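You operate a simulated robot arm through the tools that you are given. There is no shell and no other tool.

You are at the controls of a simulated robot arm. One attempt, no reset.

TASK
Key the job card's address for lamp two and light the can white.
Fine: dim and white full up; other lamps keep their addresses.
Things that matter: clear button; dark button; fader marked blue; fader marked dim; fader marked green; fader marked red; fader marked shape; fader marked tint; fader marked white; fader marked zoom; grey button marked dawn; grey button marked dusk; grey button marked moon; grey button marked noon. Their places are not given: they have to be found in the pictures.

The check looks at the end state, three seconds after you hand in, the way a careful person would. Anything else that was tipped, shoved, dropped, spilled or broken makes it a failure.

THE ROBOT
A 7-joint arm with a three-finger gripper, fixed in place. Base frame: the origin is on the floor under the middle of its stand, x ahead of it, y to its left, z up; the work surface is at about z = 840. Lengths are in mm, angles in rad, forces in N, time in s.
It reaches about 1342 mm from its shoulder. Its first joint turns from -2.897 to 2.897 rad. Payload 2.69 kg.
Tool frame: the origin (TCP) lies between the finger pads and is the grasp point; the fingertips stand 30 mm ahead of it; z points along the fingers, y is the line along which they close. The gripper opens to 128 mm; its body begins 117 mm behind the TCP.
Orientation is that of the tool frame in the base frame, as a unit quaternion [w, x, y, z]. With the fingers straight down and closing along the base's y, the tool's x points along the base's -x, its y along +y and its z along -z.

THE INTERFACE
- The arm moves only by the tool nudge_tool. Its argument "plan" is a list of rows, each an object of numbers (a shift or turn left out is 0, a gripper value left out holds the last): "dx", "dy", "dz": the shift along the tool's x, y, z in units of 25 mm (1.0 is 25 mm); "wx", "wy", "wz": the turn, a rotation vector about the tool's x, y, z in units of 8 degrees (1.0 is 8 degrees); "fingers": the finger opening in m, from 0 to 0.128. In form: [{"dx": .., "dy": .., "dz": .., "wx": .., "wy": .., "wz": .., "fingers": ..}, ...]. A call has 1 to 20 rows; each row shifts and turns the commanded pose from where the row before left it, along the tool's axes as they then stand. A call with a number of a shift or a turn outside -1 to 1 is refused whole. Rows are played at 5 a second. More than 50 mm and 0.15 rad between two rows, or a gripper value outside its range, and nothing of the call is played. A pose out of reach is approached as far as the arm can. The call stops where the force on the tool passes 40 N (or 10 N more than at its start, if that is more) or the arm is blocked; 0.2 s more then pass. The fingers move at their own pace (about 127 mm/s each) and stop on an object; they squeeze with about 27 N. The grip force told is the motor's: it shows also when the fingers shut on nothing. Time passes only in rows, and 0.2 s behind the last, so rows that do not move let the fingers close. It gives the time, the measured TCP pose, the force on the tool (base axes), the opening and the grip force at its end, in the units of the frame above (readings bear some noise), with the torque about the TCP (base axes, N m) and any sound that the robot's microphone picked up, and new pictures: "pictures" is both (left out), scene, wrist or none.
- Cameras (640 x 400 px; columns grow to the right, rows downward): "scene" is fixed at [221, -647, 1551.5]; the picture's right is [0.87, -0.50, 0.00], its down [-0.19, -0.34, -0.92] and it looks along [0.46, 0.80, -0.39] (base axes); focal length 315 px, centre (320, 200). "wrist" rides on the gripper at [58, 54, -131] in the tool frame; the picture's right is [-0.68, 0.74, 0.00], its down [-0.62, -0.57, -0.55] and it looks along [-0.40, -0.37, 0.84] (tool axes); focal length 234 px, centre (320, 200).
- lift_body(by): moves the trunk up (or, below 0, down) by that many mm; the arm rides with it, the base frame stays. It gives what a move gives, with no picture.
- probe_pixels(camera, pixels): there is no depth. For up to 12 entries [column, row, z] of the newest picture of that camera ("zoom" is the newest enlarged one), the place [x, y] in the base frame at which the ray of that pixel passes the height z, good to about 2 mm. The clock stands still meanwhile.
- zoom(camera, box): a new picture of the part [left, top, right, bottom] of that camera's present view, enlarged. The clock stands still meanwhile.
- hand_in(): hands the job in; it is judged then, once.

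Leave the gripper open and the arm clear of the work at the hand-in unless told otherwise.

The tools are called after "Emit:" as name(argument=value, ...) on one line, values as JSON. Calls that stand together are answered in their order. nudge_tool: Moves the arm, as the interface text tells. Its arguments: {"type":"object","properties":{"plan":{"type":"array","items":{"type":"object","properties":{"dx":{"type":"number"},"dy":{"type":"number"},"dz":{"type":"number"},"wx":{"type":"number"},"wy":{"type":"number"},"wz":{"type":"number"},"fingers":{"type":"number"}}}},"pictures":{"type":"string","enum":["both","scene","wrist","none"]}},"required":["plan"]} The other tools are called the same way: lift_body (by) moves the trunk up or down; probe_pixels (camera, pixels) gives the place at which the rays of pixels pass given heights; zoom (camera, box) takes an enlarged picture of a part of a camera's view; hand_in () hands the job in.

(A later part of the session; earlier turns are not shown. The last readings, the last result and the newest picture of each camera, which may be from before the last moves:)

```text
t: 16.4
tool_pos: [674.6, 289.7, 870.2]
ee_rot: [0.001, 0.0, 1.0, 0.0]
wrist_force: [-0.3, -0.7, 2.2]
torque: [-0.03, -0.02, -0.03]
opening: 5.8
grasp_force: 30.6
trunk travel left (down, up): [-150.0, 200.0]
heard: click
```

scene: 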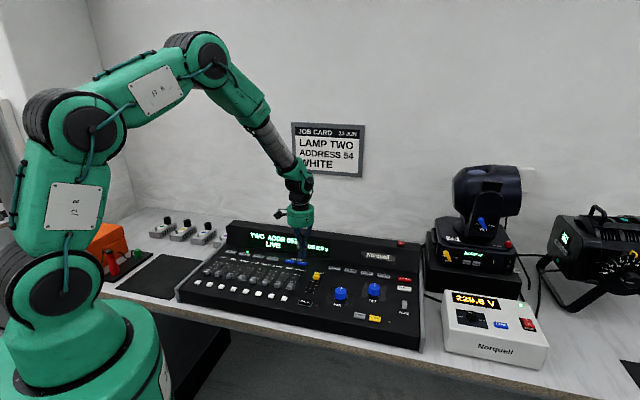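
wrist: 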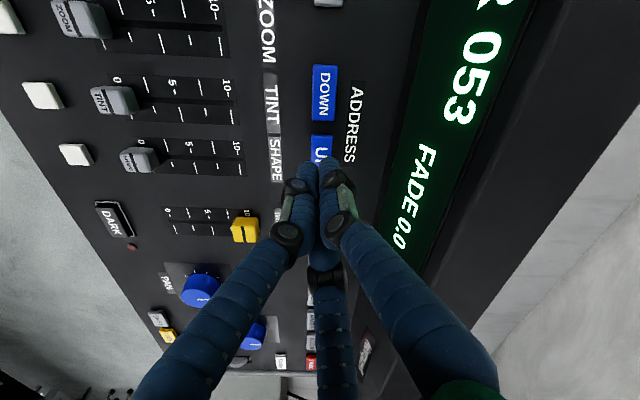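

A single click. I lift off and read the display.

Emit:
nudge_tool(plan=[{"dz": -0.24}, {"dz": -0.5}, {"dz": -0.5}, {"dz": -0.6}], pictures="both")

Emit:
zoom(camera="scene", box=[232, 225, 344, 275])

Emit:
zoom(camera="wrist", box=[320, 0, 560, 150])

```text
t: 17.4
tool_pos: [676.1, 287.5, 917.1]
ee_rot: [0.0, 0.0, 1.0, 0.0]
wrist_force: [-0.2, -0.6, -0.2]
torque: [-0.02, 0.02, 0.02]
opening: 2.0
grasp_force: 31.6
trunk travel left (down, up): [-150.0, 200.0]
```

scene: 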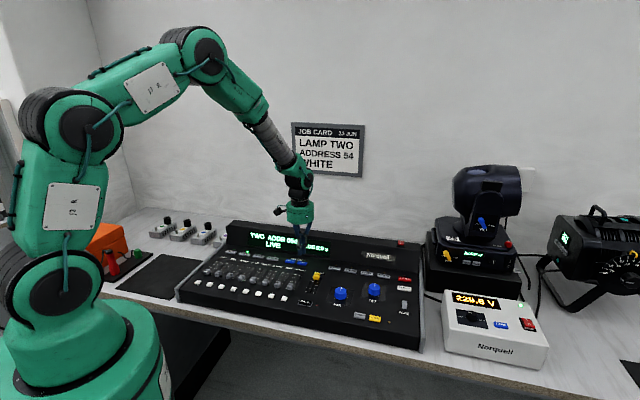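
wrist: 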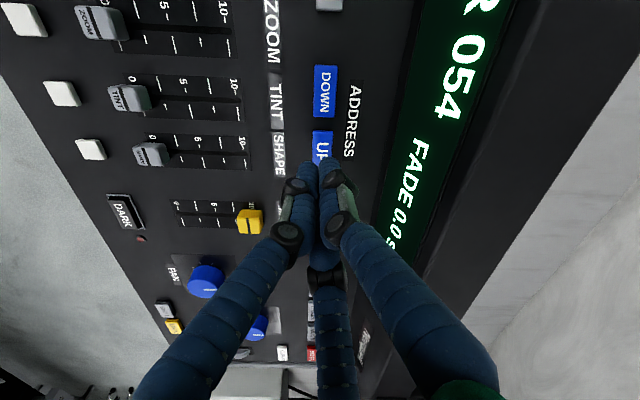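

```text
5.71 times, centred on (288, 250) of scene
```

zoom: 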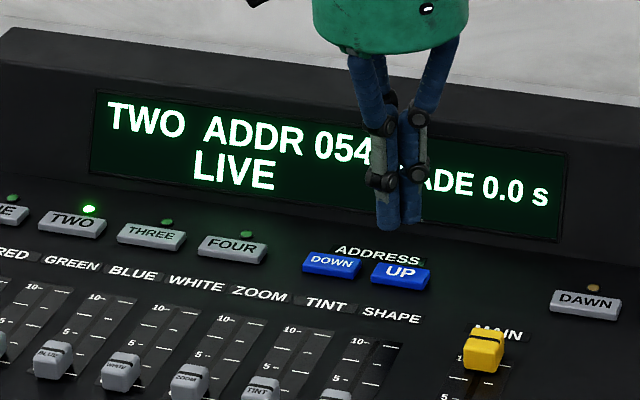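

```text
2.67 times, centred on (440, 75) of wrist
```

zoom: 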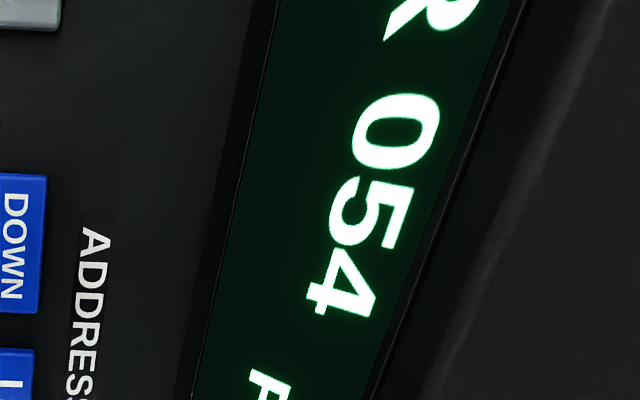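

Lamp two now reads ADDR 054. Next is the WHITE fader: its cap is at about (475,277), at 0. I move above the spot just on the operator side of it, about (454,250), staying high, and look.

Emit:
nudge_tool(plan=[{"dx": 0.889, "dy": -0.15}, {"dx": 0.889, "dy": -0.15}, {"dx": 0.889, "dy": -0.15}, {"dx": 0.889, "dy": -0.15}, {"dx": 0.889, "dy": -0.15}, {"dx": 0.889, "dy": -0.15}, {"dx": 0.889, "dy": -0.15}, {"dx": 0.889, "dy": -0.15}, {"dx": 0.889, "dy": -0.15}, {"dx": 0.889, "dy": -0.15}, {}], pictures="both")

Emit:
zoom(camera="wrist", box=[200, 60, 440, 210])

Emit:
zoom(camera="scene", box=[213, 240, 293, 300])

```text
t: 19.8
tool_pos: [454.6, 251.7, 917.1]
ee_rot: [0.0, 0.001, 1.0, 0.0]
wrist_force: [0.3, 0.0, 0.7]
torque: [0.0, -0.01, 0.0]
opening: 1.9
grasp_force: 31.0
trunk travel left (down, up): [-150.0, 200.0]
```

scene: 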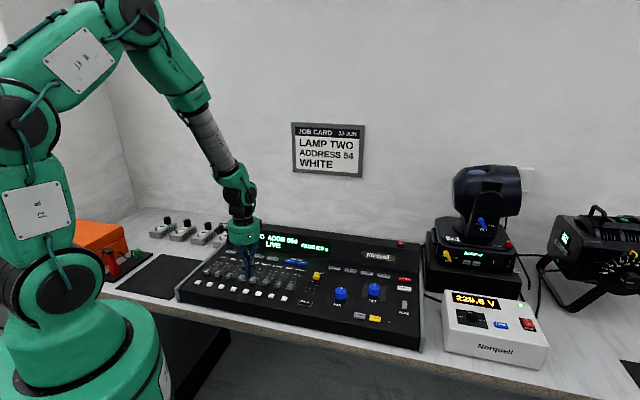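
wrist: 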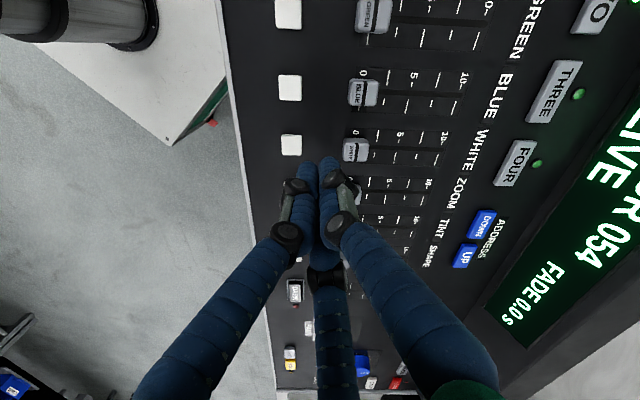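

```text
2.67 times, centred on (320, 135) of wrist
```

zoom: 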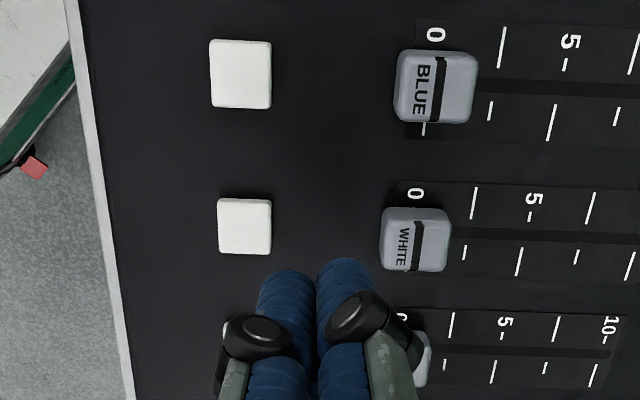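

```text
6.67 times, centred on (253, 270) of scene
```

zoom: 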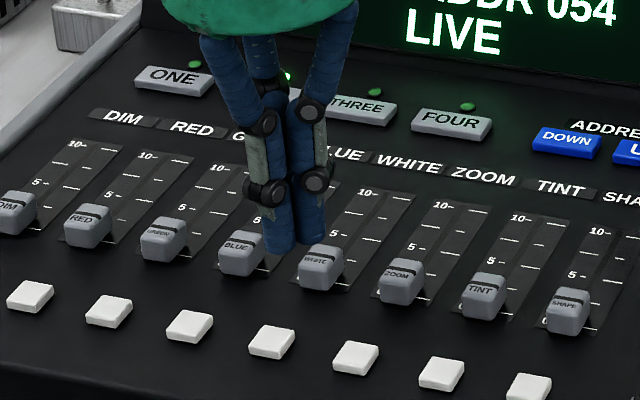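

I probe WHITE's cap edges, its key and the neighbouring BLUE cap in this view to fix positions.

Emit:
probe_pixels(camera="wrist", pixels=[[356, 150, 857], [342.5, 149.5, 857], [369.5, 150, 857], [355.5, 137.6, 857], [355.5, 162, 857], [291.5, 144.75, 847], [301.5, 145, 847], [363.5, 93, 857], [424.2, 199.5, 842], [427, 203, 842]])

Emit:
probe_pixels(camera="scene", pixels=[[253.3, 278.5, 857], [253.3, 278.5, 852], [258.5, 293.6, 847]])

Emit:
zoom(camera="wrist", box=[320, 100, 480, 200])

```text
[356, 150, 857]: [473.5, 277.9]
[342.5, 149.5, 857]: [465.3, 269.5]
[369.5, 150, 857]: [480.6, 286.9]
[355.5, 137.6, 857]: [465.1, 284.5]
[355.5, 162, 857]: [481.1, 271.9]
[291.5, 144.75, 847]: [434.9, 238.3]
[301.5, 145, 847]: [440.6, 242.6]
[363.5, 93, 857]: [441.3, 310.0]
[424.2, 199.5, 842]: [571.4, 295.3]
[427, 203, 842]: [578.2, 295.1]
```

```text
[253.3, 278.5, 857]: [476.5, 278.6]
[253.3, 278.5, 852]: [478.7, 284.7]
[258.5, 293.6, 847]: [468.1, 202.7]
```

```text
4.00 times, centred on (400, 150) of wrist
```

zoom: 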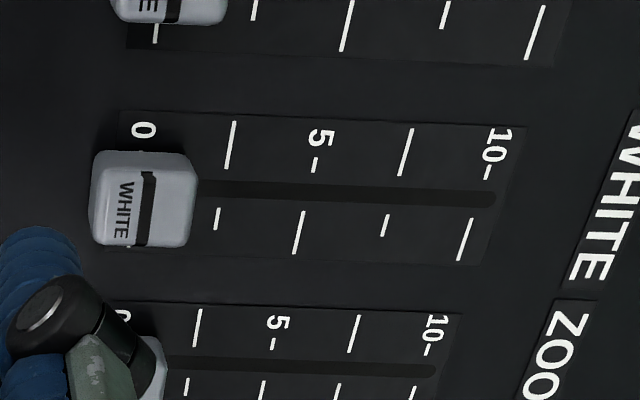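

WHITE's cap centre is ~(474,278), rear edge ~(465,270); my tips will drop into the gap between cap and white key. I lower to TCP 877, just above key height, and look.

Emit:
nudge_tool(plan=[{"dx": -0.04, "dy": 0.04}, {"dz": 0.5}, {"dz": 0.5}, {"dz": 0.4}, {"dz": 0.2}], pictures="both")

Emit:
zoom(camera="wrist", box=[240, 80, 400, 180])

Emit:
zoom(camera="scene", box=[221, 255, 285, 295])

```text
t: 21.0
tool_pos: [453.9, 250.4, 878.1]
ee_rot: [0.0, 0.0, 1.0, 0.0]
wrist_force: [0.1, 0.5, 0.6]
torque: [0.01, 0.0, 0.02]
opening: 2.2
grasp_force: 32.3
trunk travel left (down, up): [-150.0, 200.0]
```

scene: 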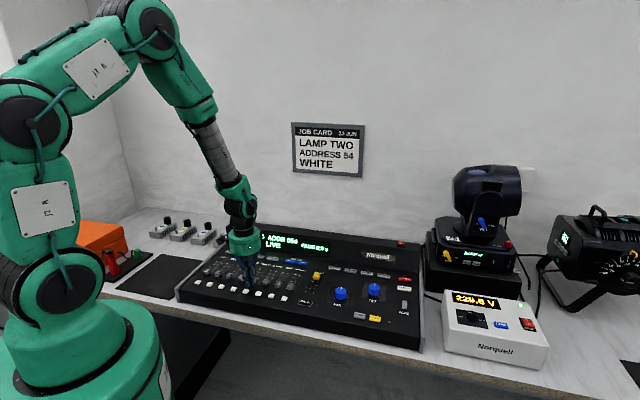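
wrist: 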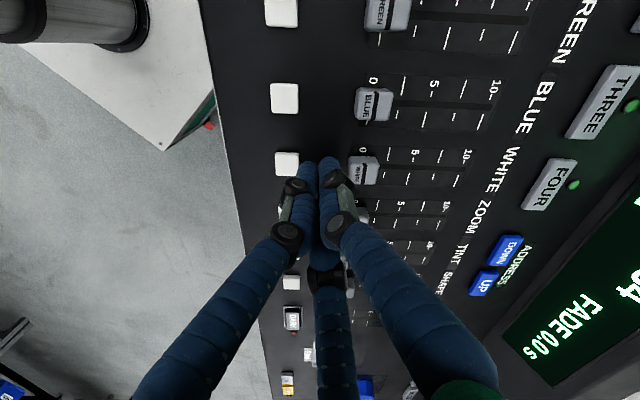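

```text
4.00 times, centred on (320, 130) of wrist
```

zoom: 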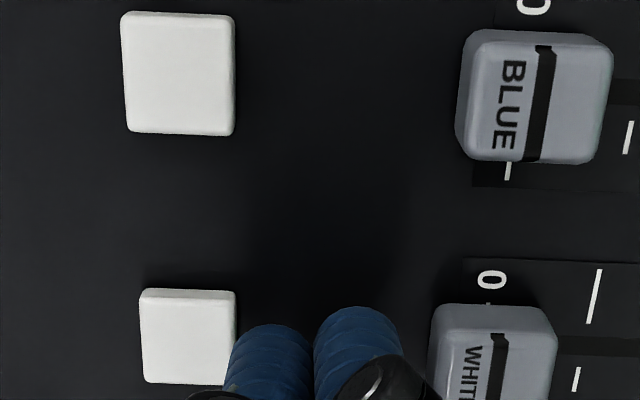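

```text
10.00 times, centred on (253, 275) of scene
```

zoom: 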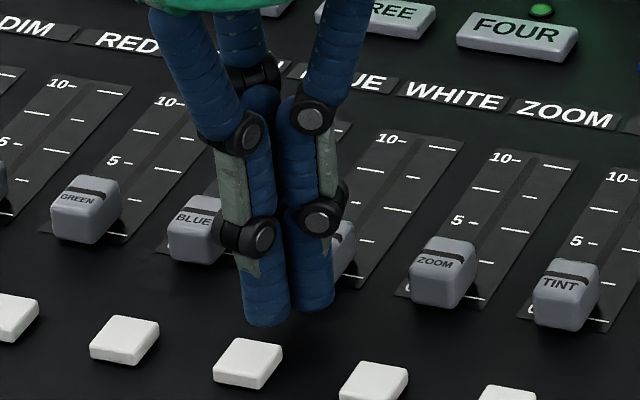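

The tips sit in the gap behind WHITE's cap, clear of the key. I look at the scale marks in this view to know the travel.

Emit:
zoom(camera="wrist", box=[340, 60, 500, 220])

Emit:
zoom(camera="wrist", box=[340, 60, 500, 160])

```text
2.50 times, centred on (420, 140) of wrist
```

zoom: 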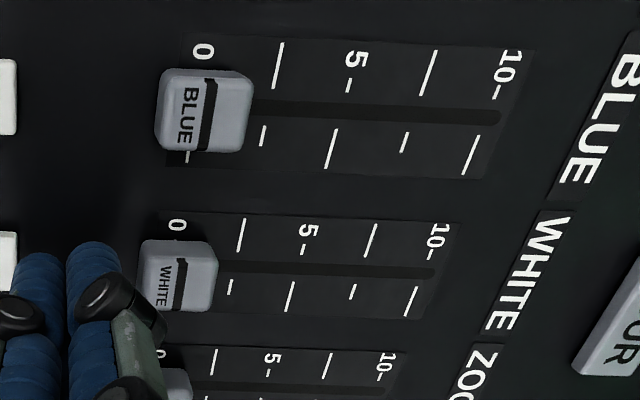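

```text
4.00 times, centred on (420, 110) of wrist
```

zoom: 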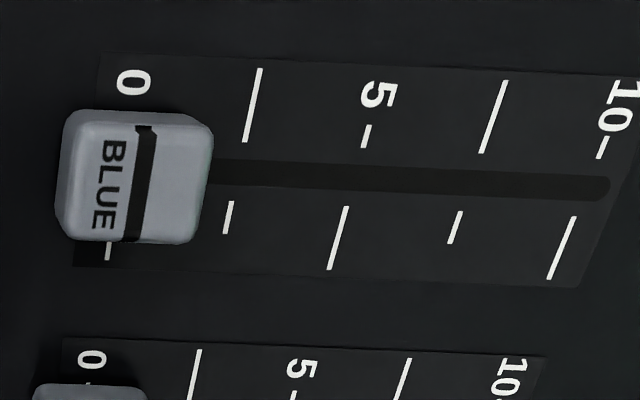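

Emit:
probe_pixels(camera="wrist", pixels=[[370.25, 103, 842], [428.5, 105, 842], [487, 106.75, 842], [492.5, 107, 842], [374, 104, 857], [374, 104, 855]])

```text
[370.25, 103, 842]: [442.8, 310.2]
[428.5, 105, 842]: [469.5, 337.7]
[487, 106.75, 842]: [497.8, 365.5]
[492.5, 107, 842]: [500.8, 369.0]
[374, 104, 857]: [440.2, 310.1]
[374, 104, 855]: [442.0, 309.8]
```

Travel from 0 to 10 is about 78 mm (v 532 → 611). I lower 3 mm and start pushing WHITE up, first 10 mm, to check contact.

Emit:
nudge_tool(plan=[{"dz": 0.1}, {"dx": -0.1417, "dy": 0.1411}, {"dx": -0.1417, "dy": 0.1411}, {"dx": -0.1417, "dy": 0.1411}], pictures="both")

Emit:
zoom(camera="wrist", box=[280, 80, 440, 180])

Emit:
zoom(camera="scene", box=[221, 255, 285, 295])

```text
t: 22.0
tool_pos: [463.8, 261.4, 874.6]
ee_rot: [0.0, 0.001, 1.0, 0.0]
wrist_force: [-0.5, -0.2, 0.1]
torque: [0.0, 0.0, 0.01]
opening: 2.3
grasp_force: 31.2
trunk travel left (down, up): [-150.0, 200.0]
```

scene: 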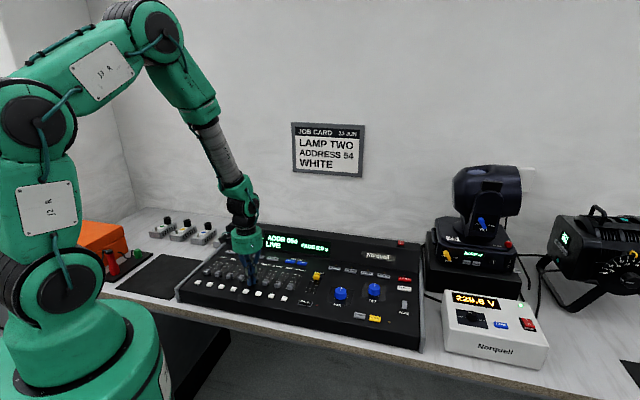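
wrist: 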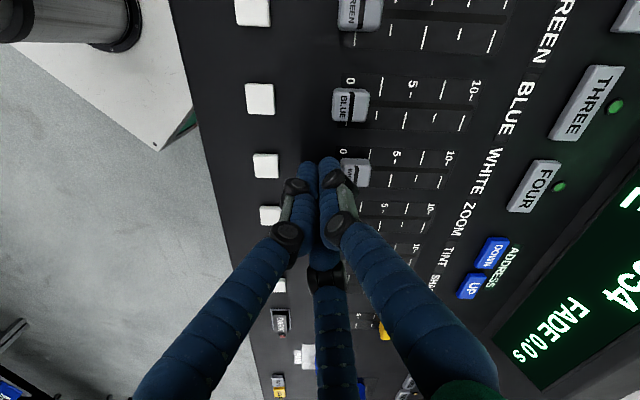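

```text
4.00 times, centred on (360, 130) of wrist
```

zoom: 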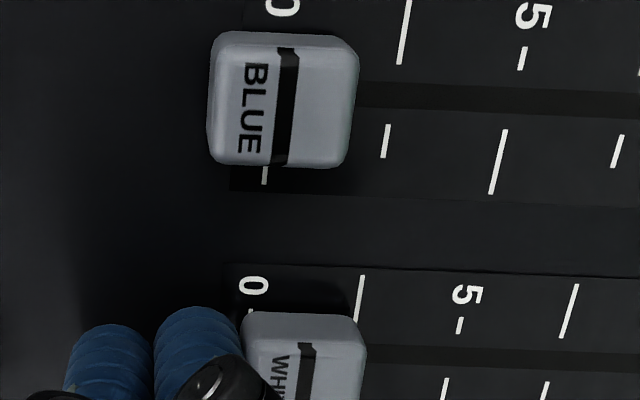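

```text
10.00 times, centred on (253, 275) of scene
```

zoom: 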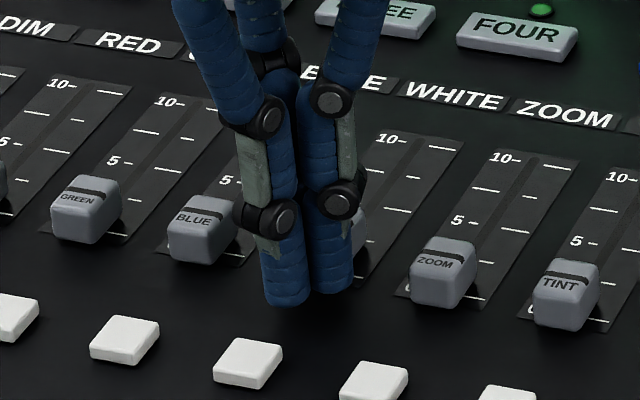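

WHITE's cap has started moving with the tips, with nearly no force. I push on 50 mm.

Emit:
nudge_tool(plan=[{"dx": -0.1417, "dy": 0.1411}, {"dx": -0.1417, "dy": 0.1411}, {"dx": -0.1417, "dy": 0.1411}, {"dx": -0.1417, "dy": 0.1411}, {"dx": -0.1417, "dy": 0.1411}, {"dx": -0.1417, "dy": 0.1411}, {"dx": -0.1417, "dy": 0.1411}, {"dx": -0.1417, "dy": 0.1411}, {"dx": -0.1417, "dy": 0.1411}, {"dx": -0.1417, "dy": 0.1411}], pictures="both")

Emit:
zoom(camera="wrist", box=[240, 80, 480, 230])

Emit:
zoom(camera="scene", box=[221, 250, 301, 300])

```text
t: 24.2
tool_pos: [498.6, 296.7, 875.1]
ee_rot: [0.0, -0.001, 1.0, 0.0]
wrist_force: [0.6, -0.3, 0.1]
torque: [0.04, -0.01, 0.04]
opening: 2.2
grasp_force: 31.5
trunk travel left (down, up): [-150.0, 200.0]
```

scene: 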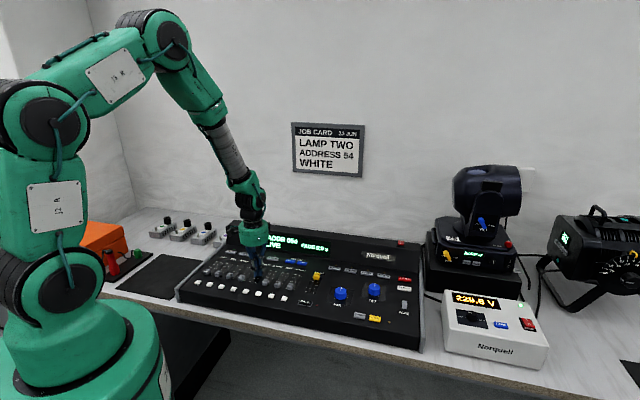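
wrist: 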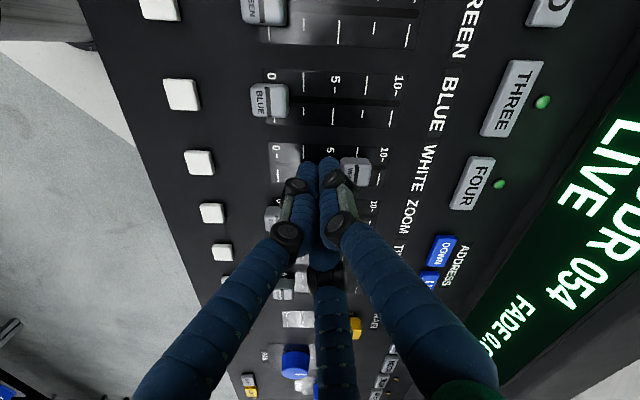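

```text
2.67 times, centred on (360, 155) of wrist
```

zoom: 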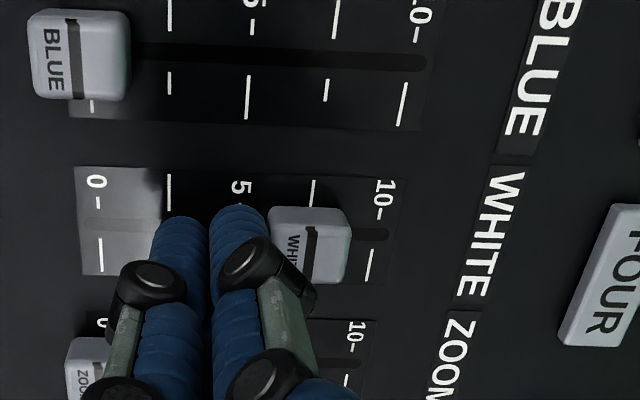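

```text
8.00 times, centred on (261, 275) of scene
```

zoom: 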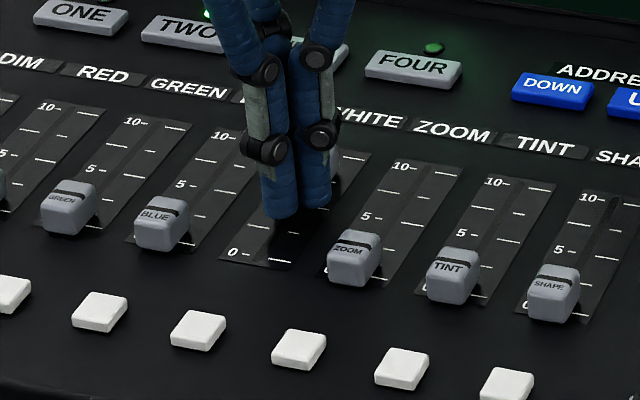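

The cap is at about 7.3. I push 15 mm more, then small steps to the end stop while watching the force.

Emit:
nudge_tool(plan=[{"dx": -0.1417, "dy": 0.1411}, {"dx": -0.1417, "dy": 0.1411}, {"dx": -0.1417, "dy": 0.1411}, {"dx": -0.0567, "dy": 0.0564}, {"dx": -0.0567, "dy": 0.0564}], pictures="none")

Emit:
nudge_tool(plan=[{"dx": -0.0567, "dy": 0.0564}, {"dx": -0.0283, "dy": 0.0282}], pictures="both")

Emit:
zoom(camera="wrist", box=[240, 80, 480, 230])

```text
t: 25.4
tool_pos: [513.0, 311.8, 875.1]
ee_rot: [-0.001, 0.0, 1.0, -0.001]
wrist_force: [-0.1, -0.3, -0.5]
torque: [0.02, 0.0, 0.01]
opening: 2.1
grasp_force: 31.3
trunk travel left (down, up): [-150.0, 200.0]
```

```text
t: 26.0
tool_pos: [514.5, 312.6, 876.0]
ee_rot: [0.0, 0.0, 1.0, -0.001]
wrist_force: [0.6, -1.4, -1.0]
torque: [0.0, 0.03, 0.02]
opening: 2.0
grasp_force: 31.0
trunk travel left (down, up): [-150.0, 200.0]
```

scene: 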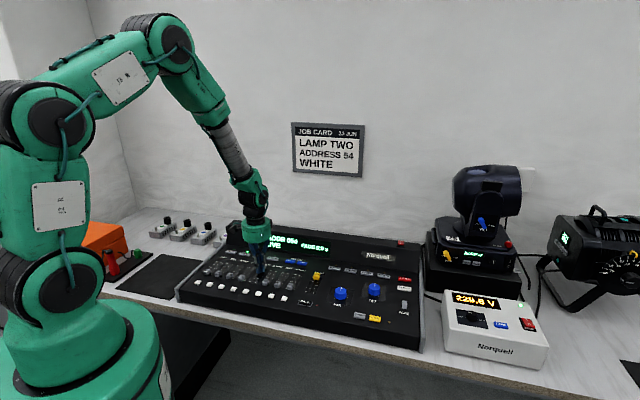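
wrist: 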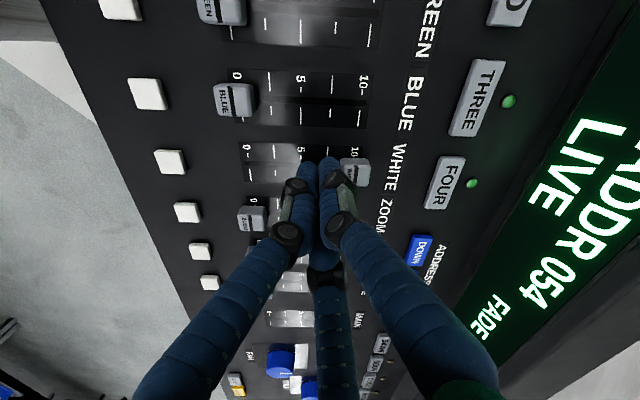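

```text
2.67 times, centred on (360, 155) of wrist
```

zoom: 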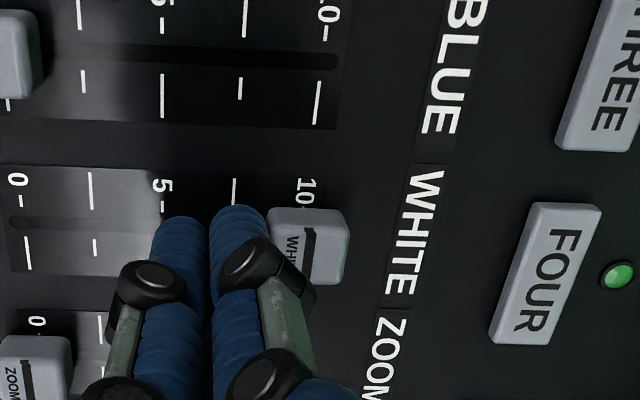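

The cap is about at 10. I keep pressing in 1 mm steps until the stop is felt.

Emit:
nudge_tool(plan=[{"dx": -0.0283, "dy": 0.0282}, {"dx": -0.0283, "dy": 0.0282}], pictures="none")

Emit:
nudge_tool(plan=[{"dx": -0.0283, "dy": 0.0282}, {"dx": -0.0283, "dy": 0.0282}], pictures="both")

Emit:
zoom(camera="wrist", box=[240, 80, 480, 230])

```text
t: 26.6
tool_pos: [513.2, 313.7, 875.8]
ee_rot: [0.0, 0.0, 1.0, 0.0]
wrist_force: [-0.9, -1.4, -0.2]
torque: [-0.01, 0.08, 0.02]
opening: 2.2
grasp_force: 31.4
trunk travel left (down, up): [-150.0, 200.0]
```

```text
t: 27.2
tool_pos: [515.6, 314.2, 874.5]
ee_rot: [0.0, 0.0, 1.0, 0.0]
wrist_force: [-5.6, -3.6, 1.5]
torque: [-0.03, 0.09, 0.04]
opening: 2.4
grasp_force: 31.4
trunk travel left (down, up): [-150.0, 200.0]
```

scene: 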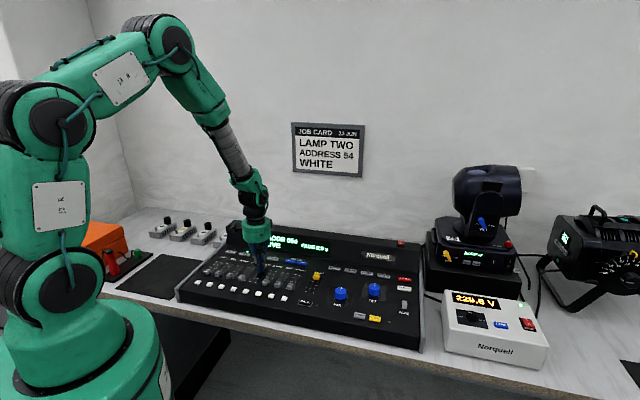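
wrist: 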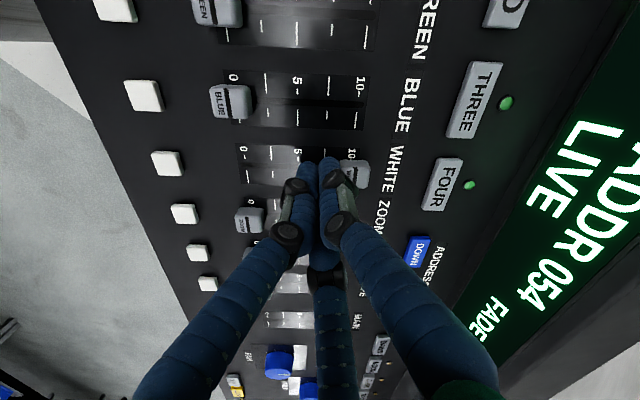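

```text
2.67 times, centred on (360, 155) of wrist
```

zoom: 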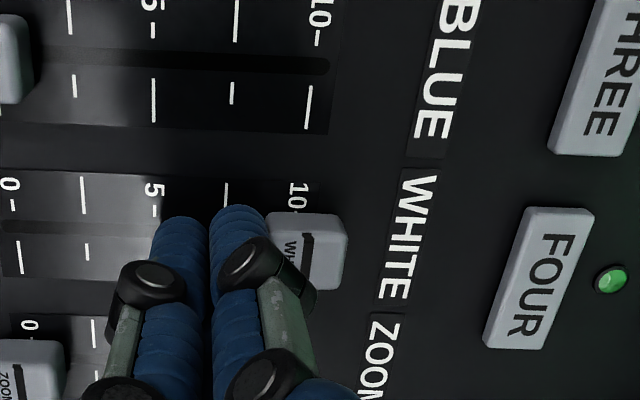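

The end stop is felt (about 6.6 N against motion). I back off 10 mm toward the operator, rise, and look.

Emit:
nudge_tool(plan=[{"dx": 0.1417, "dy": -0.1411}, {"dx": 0.1417, "dy": -0.1411}, {"dz": -0.6}, {"dz": -1.0}], pictures="both")

Emit:
zoom(camera="wrist", box=[200, 80, 440, 230])

Emit:
zoom(camera="scene", box=[190, 225, 318, 305])

Emit:
zoom(camera="scene", box=[540, 190, 640, 310])

```text
t: 28.2
tool_pos: [510.7, 307.4, 915.0]
ee_rot: [0.0, 0.0, 1.0, 0.0]
wrist_force: [-0.8, -0.3, 0.4]
torque: [0.0, 0.03, 0.05]
opening: 2.2
grasp_force: 31.1
trunk travel left (down, up): [-150.0, 200.0]
```

scene: 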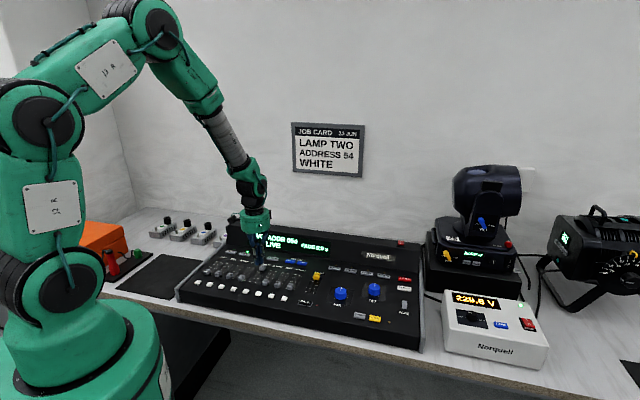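
wrist: 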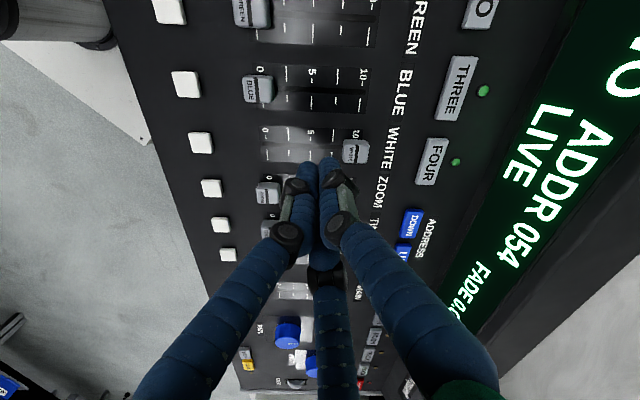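

```text
2.67 times, centred on (320, 155) of wrist
```

zoom: 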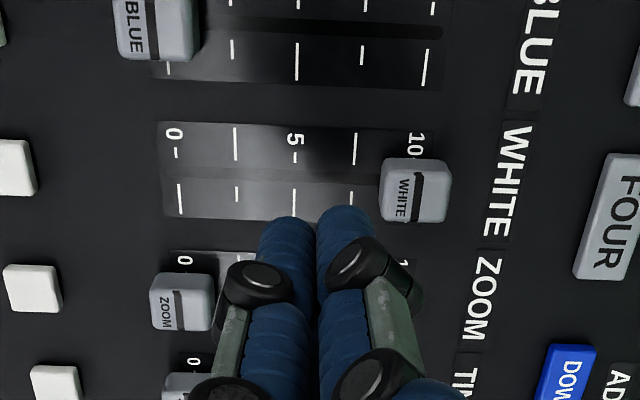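

```text
5.00 times, centred on (254, 265) of scene
```

zoom: 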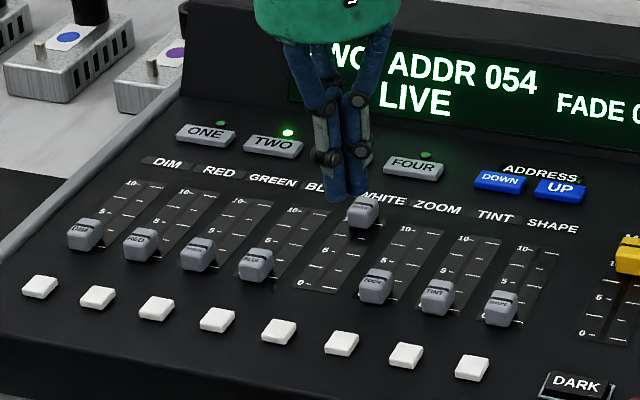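

```text
3.33 times, centred on (590, 250) of scene
```

zoom: 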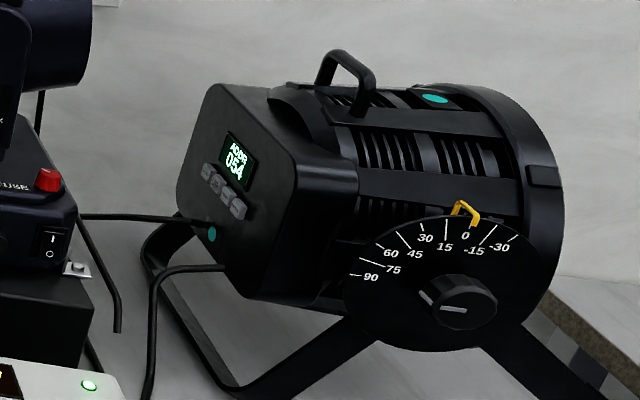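

WHITE is at 10 and the neighbours stayed at 0. Now DIM: I move, still high, to the operator side of the DIM cap, about (322,386).

Emit:
nudge_tool(plan=[{"dx": 0.838, "dy": 0.348}, {"dx": 0.838, "dy": 0.348}, {"dx": 0.838, "dy": 0.348}, {"dx": 0.838, "dy": 0.348}, {"dx": 0.838, "dy": 0.348}, {"dx": 0.838, "dy": 0.348}, {"dx": 0.838, "dy": 0.348}, {"dx": 0.838, "dy": 0.348}, {"dx": 0.838, "dy": 0.348}, {}], pictures="both")

Emit:
zoom(camera="wrist", box=[240, 60, 480, 210])

Emit:
zoom(camera="scene", box=[170, 235, 250, 295])

```text
t: 30.4
tool_pos: [320.6, 385.9, 916.4]
ee_rot: [0.0, -0.001, 1.0, 0.0]
wrist_force: [-0.9, -0.4, 0.6]
torque: [0.02, -0.02, 0.0]
opening: 2.1
grasp_force: 31.8
trunk travel left (down, up): [-150.0, 200.0]
```

scene: 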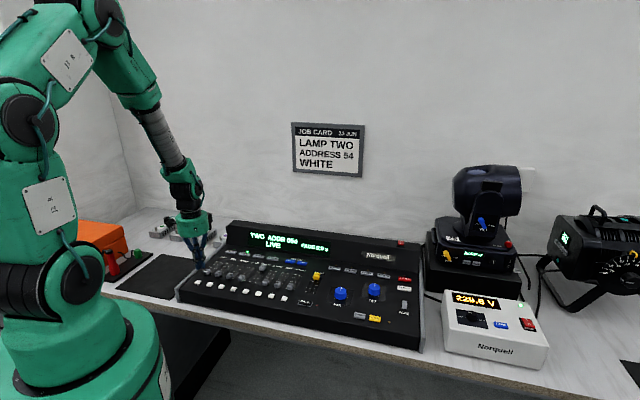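
wrist: 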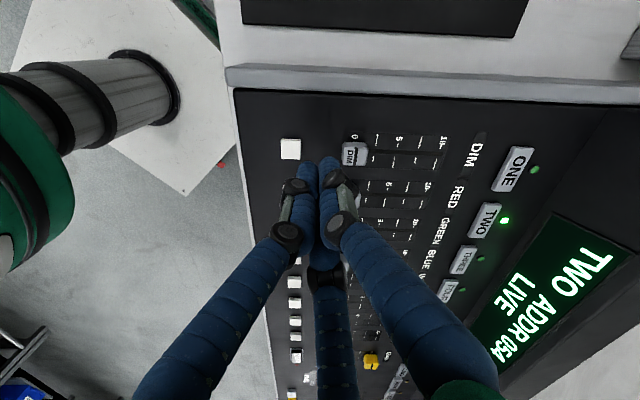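

```text
2.67 times, centred on (360, 135) of wrist
```

zoom: 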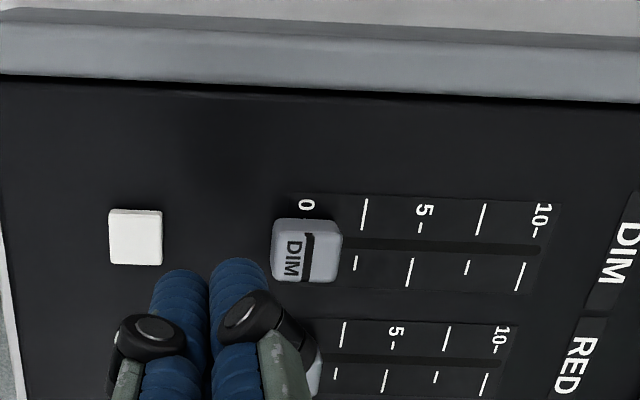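

```text
6.67 times, centred on (210, 265) of scene
```

zoom: 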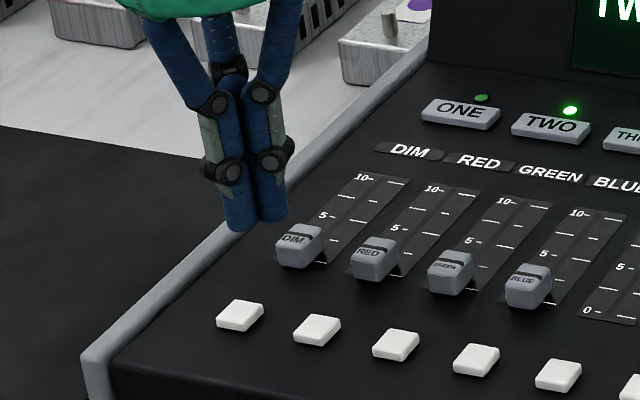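

Emit:
probe_pixels(camera="wrist", pixels=[[355.1, 153.75, 857], [342, 153, 857], [368, 154, 857], [355, 143, 857], [355, 164, 857], [291.5, 149, 847], [301, 149, 847]])

```text
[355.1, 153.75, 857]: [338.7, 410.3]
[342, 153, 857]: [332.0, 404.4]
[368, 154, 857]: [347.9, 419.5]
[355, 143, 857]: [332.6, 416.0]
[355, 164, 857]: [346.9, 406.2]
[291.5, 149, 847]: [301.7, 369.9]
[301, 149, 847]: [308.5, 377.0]
```

Geometry matches the WHITE case (tool about 4 mm right of the cap's centre, about 3 mm behind it once lowered). I lower into the gap behind DIM and look.

Emit:
nudge_tool(plan=[{"dx": -0.04, "dy": 0.04}, {"dz": 0.5}, {"dz": 0.5}, {"dz": 0.4}, {"dz": 0.22}], pictures="both")

Emit:
zoom(camera="wrist", box=[240, 80, 400, 180])

Emit:
zoom(camera="scene", box=[170, 250, 234, 290])

```text
t: 31.6
tool_pos: [320.8, 388.6, 875.4]
ee_rot: [0.0, 0.001, 1.0, -0.001]
wrist_force: [0.7, -0.1, 0.7]
torque: [0.02, -0.01, 0.01]
opening: 1.9
grasp_force: 31.9
trunk travel left (down, up): [-150.0, 200.0]
```

scene: 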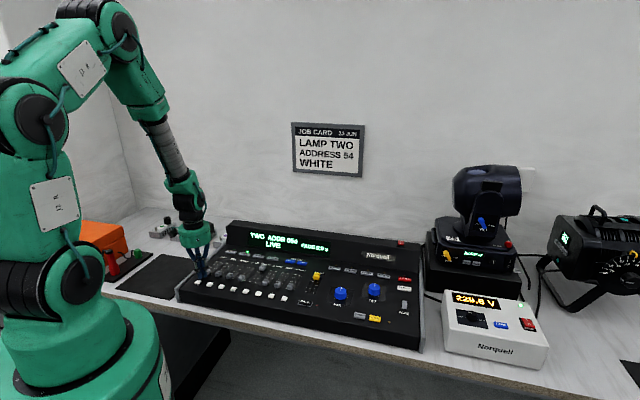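
wrist: 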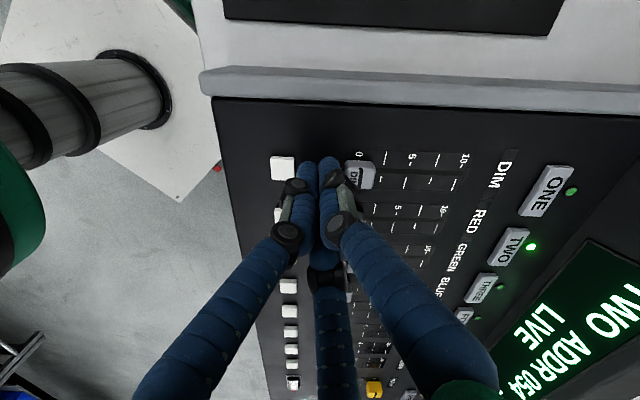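

```text
4.00 times, centred on (320, 130) of wrist
```

zoom: 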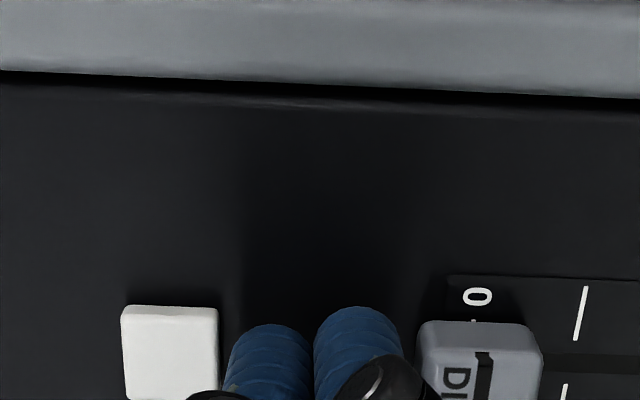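

```text
10.00 times, centred on (202, 270) of scene
```

zoom: 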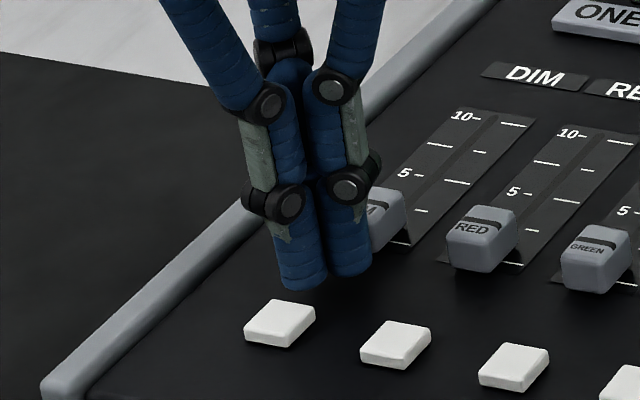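

Aligned; I shift 3 mm right for a more central contact and push DIM up 60 mm.

Emit:
nudge_tool(plan=[{"dx": -0.085, "dy": -0.085}, {"dx": -0.1417, "dy": 0.1411}, {"dx": -0.1417, "dy": 0.1411}, {"dx": -0.1417, "dy": 0.1411}, {"dx": -0.1417, "dy": 0.1411}, {"dx": -0.1417, "dy": 0.1411}, {"dx": -0.1417, "dy": 0.1411}, {"dx": -0.1417, "dy": 0.1411}, {"dx": -0.1417, "dy": 0.1411}, {"dx": -0.1417, "dy": 0.1411}, {"dx": -0.1417, "dy": 0.1411}, {"dx": -0.1417, "dy": 0.1411}, {"dx": -0.1417, "dy": 0.1411}], pictures="both")

Emit:
zoom(camera="wrist", box=[240, 80, 480, 230])

Emit:
zoom(camera="scene", box=[180, 235, 260, 295])

```text
t: 34.4
tool_pos: [367.1, 428.0, 874.4]
ee_rot: [0.001, 0.0, 1.0, 0.0]
wrist_force: [-0.5, 0.2, 0.3]
torque: [0.0, -0.05, -0.02]
opening: 2.3
grasp_force: 31.4
trunk travel left (down, up): [-150.0, 200.0]
```

scene: 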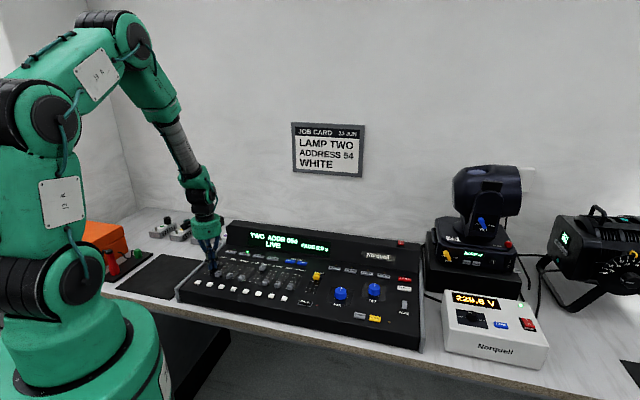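
wrist: 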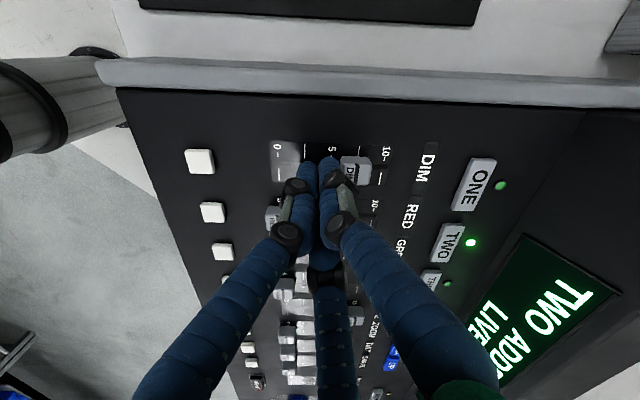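

```text
2.67 times, centred on (360, 155) of wrist
```

zoom: 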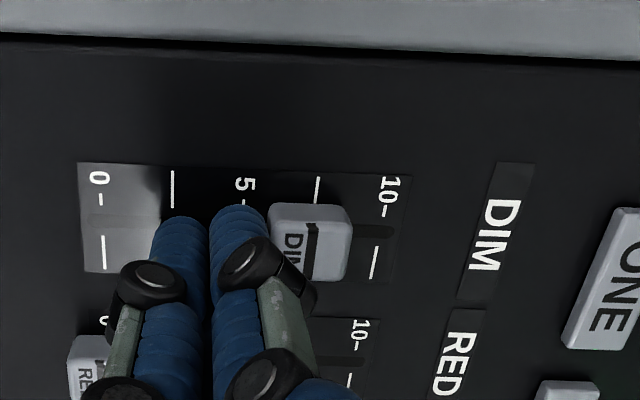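

```text
6.67 times, centred on (220, 265) of scene
```

zoom: 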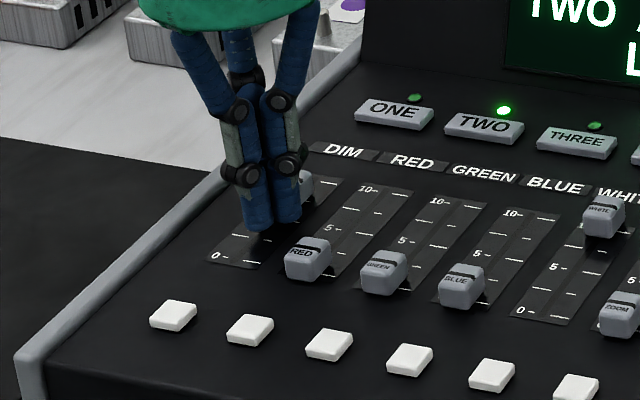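

DIM is at about 7.2 and RED is untouched. I push on to the end with shrinking steps.

Emit:
nudge_tool(plan=[{"dx": -0.1417, "dy": 0.1411}, {"dx": -0.1417, "dy": 0.1411}, {"dx": -0.1417, "dy": 0.1411}, {"dx": -0.0567, "dy": 0.0564}, {"dx": -0.0567, "dy": 0.0564}, {"dx": -0.0567, "dy": 0.0564}], pictures="none")

Emit:
nudge_tool(plan=[{"dx": -0.0283, "dy": 0.0282}, {"dx": -0.0283, "dy": 0.0282}], pictures="none")

Emit:
nudge_tool(plan=[{"dx": -0.0283, "dy": 0.0282}, {"dx": -0.0283, "dy": 0.0282}], pictures="both")

Emit:
zoom(camera="wrist", box=[240, 80, 480, 230])

```text
t: 35.8
tool_pos: [382.2, 441.6, 874.9]
ee_rot: [0.001, 0.0, 1.0, 0.0]
wrist_force: [-0.6, 0.1, 0.5]
torque: [-0.02, 0.01, 0.02]
opening: 2.2
grasp_force: 31.8
trunk travel left (down, up): [-150.0, 200.0]
```

```text
t: 36.4
tool_pos: [384.5, 442.7, 874.2]
ee_rot: [0.0, 0.0, 1.0, 0.0]
wrist_force: [-0.7, -0.9, -0.9]
torque: [-0.02, 0.01, 0.02]
opening: 2.0
grasp_force: 31.5
trunk travel left (down, up): [-150.0, 200.0]
```

```text
t: 37.0
tool_pos: [385.1, 444.5, 874.4]
ee_rot: [0.0, -0.001, 1.0, -0.001]
wrist_force: [-2.8, -4.9, -0.5]
torque: [-0.12, 0.09, 0.03]
opening: 2.0
grasp_force: 30.9
trunk travel left (down, up): [-150.0, 200.0]
```

scene: 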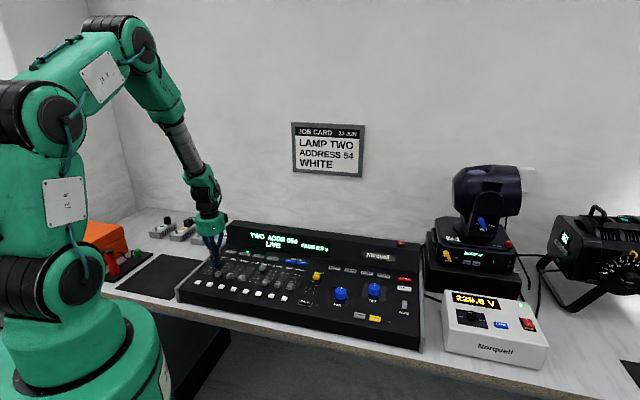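
wrist: 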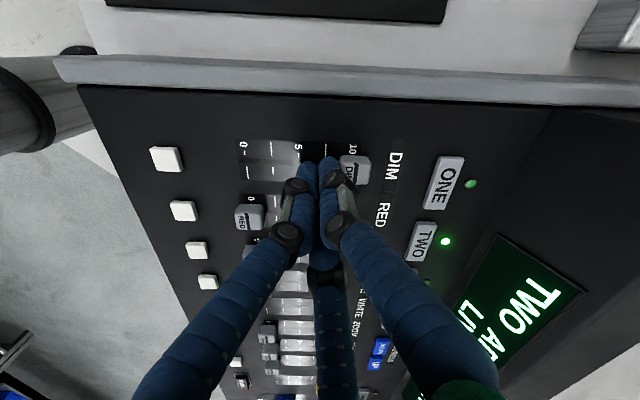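

```text
2.67 times, centred on (360, 155) of wrist
```

zoom: 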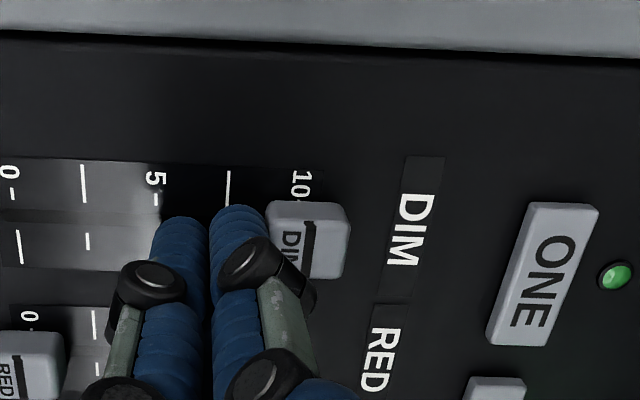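

The stop is felt (5.6 N). One more mm to be sure, then back off, rise well clear, and check everything.

Emit:
nudge_tool(plan=[{"dx": -0.0283, "dy": 0.0282}, {}, {"dx": 0.1417, "dy": -0.1411}, {"dx": 0.1417, "dy": -0.1411}, {"dx": 0.1, "dy": -0.1}, {"dz": -0.6}, {"dz": -1.0}, {"dz": -1.0}, {"dz": -1.0}], pictures="both")

Emit:
zoom(camera="wrist", box=[200, 60, 440, 210])

Emit:
zoom(camera="scene", box=[190, 225, 318, 305])

Emit:
zoom(camera="scene", box=[540, 190, 640, 310])

Emit:
zoom(camera="scene", box=[290, 235, 430, 345])

Emit:
zoom(camera="scene", box=[430, 160, 558, 370])

```text
t: 39.0
tool_pos: [375.3, 437.1, 965.0]
ee_rot: [0.0, 0.0, 1.0, 0.0]
wrist_force: [0.7, 0.2, -0.4]
torque: [0.0, 0.05, 0.01]
opening: 2.0
grasp_force: 31.5
trunk travel left (down, up): [-150.0, 200.0]
```

scene: 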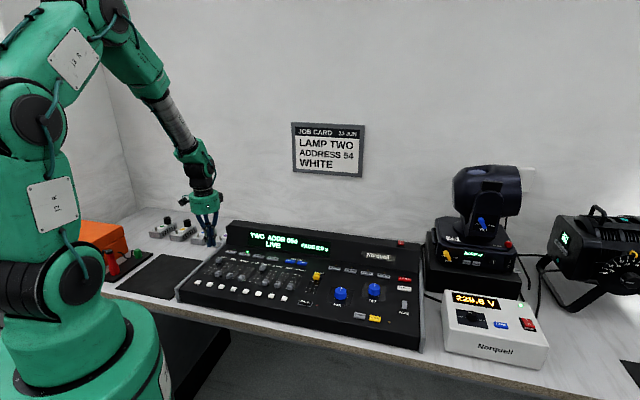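
wrist: 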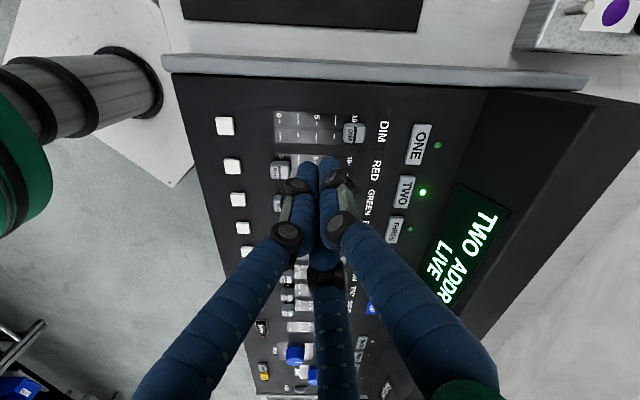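

```text
2.67 times, centred on (320, 135) of wrist
```

zoom: 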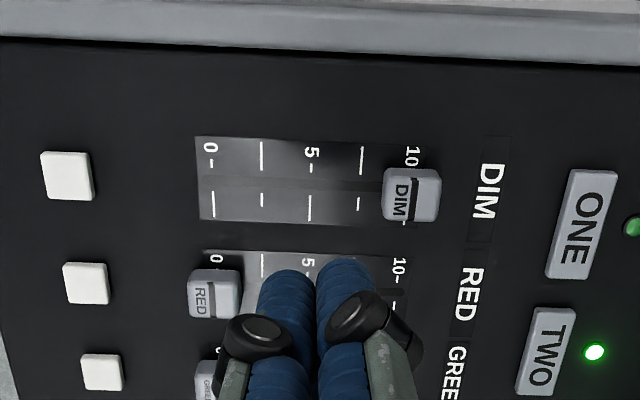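

```text
5.00 times, centred on (254, 265) of scene
```

zoom: 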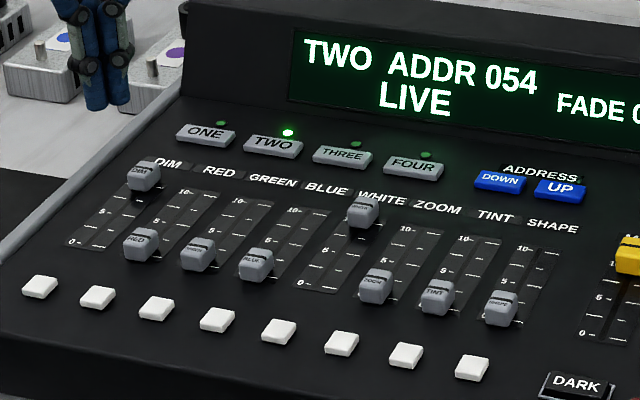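

```text
3.33 times, centred on (590, 250) of scene
```

zoom: 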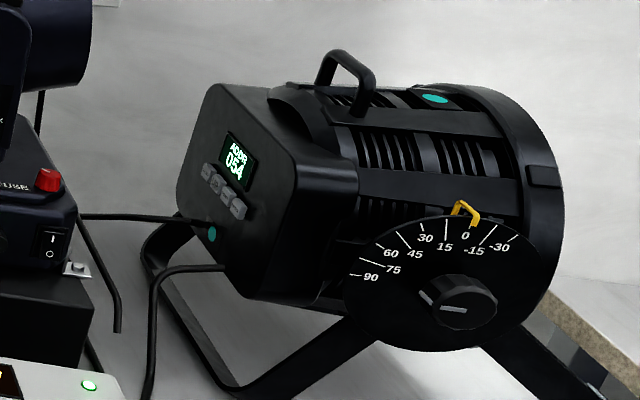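

```text
3.64 times, centred on (360, 290) of scene
```

zoom: 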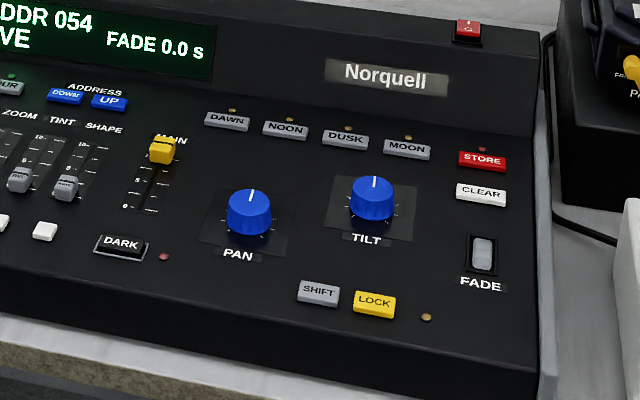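

```text
1.90 times, centred on (494, 265) of scene
```

zoom: 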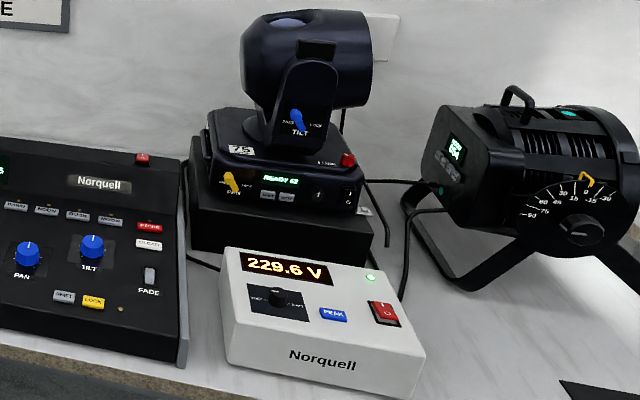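

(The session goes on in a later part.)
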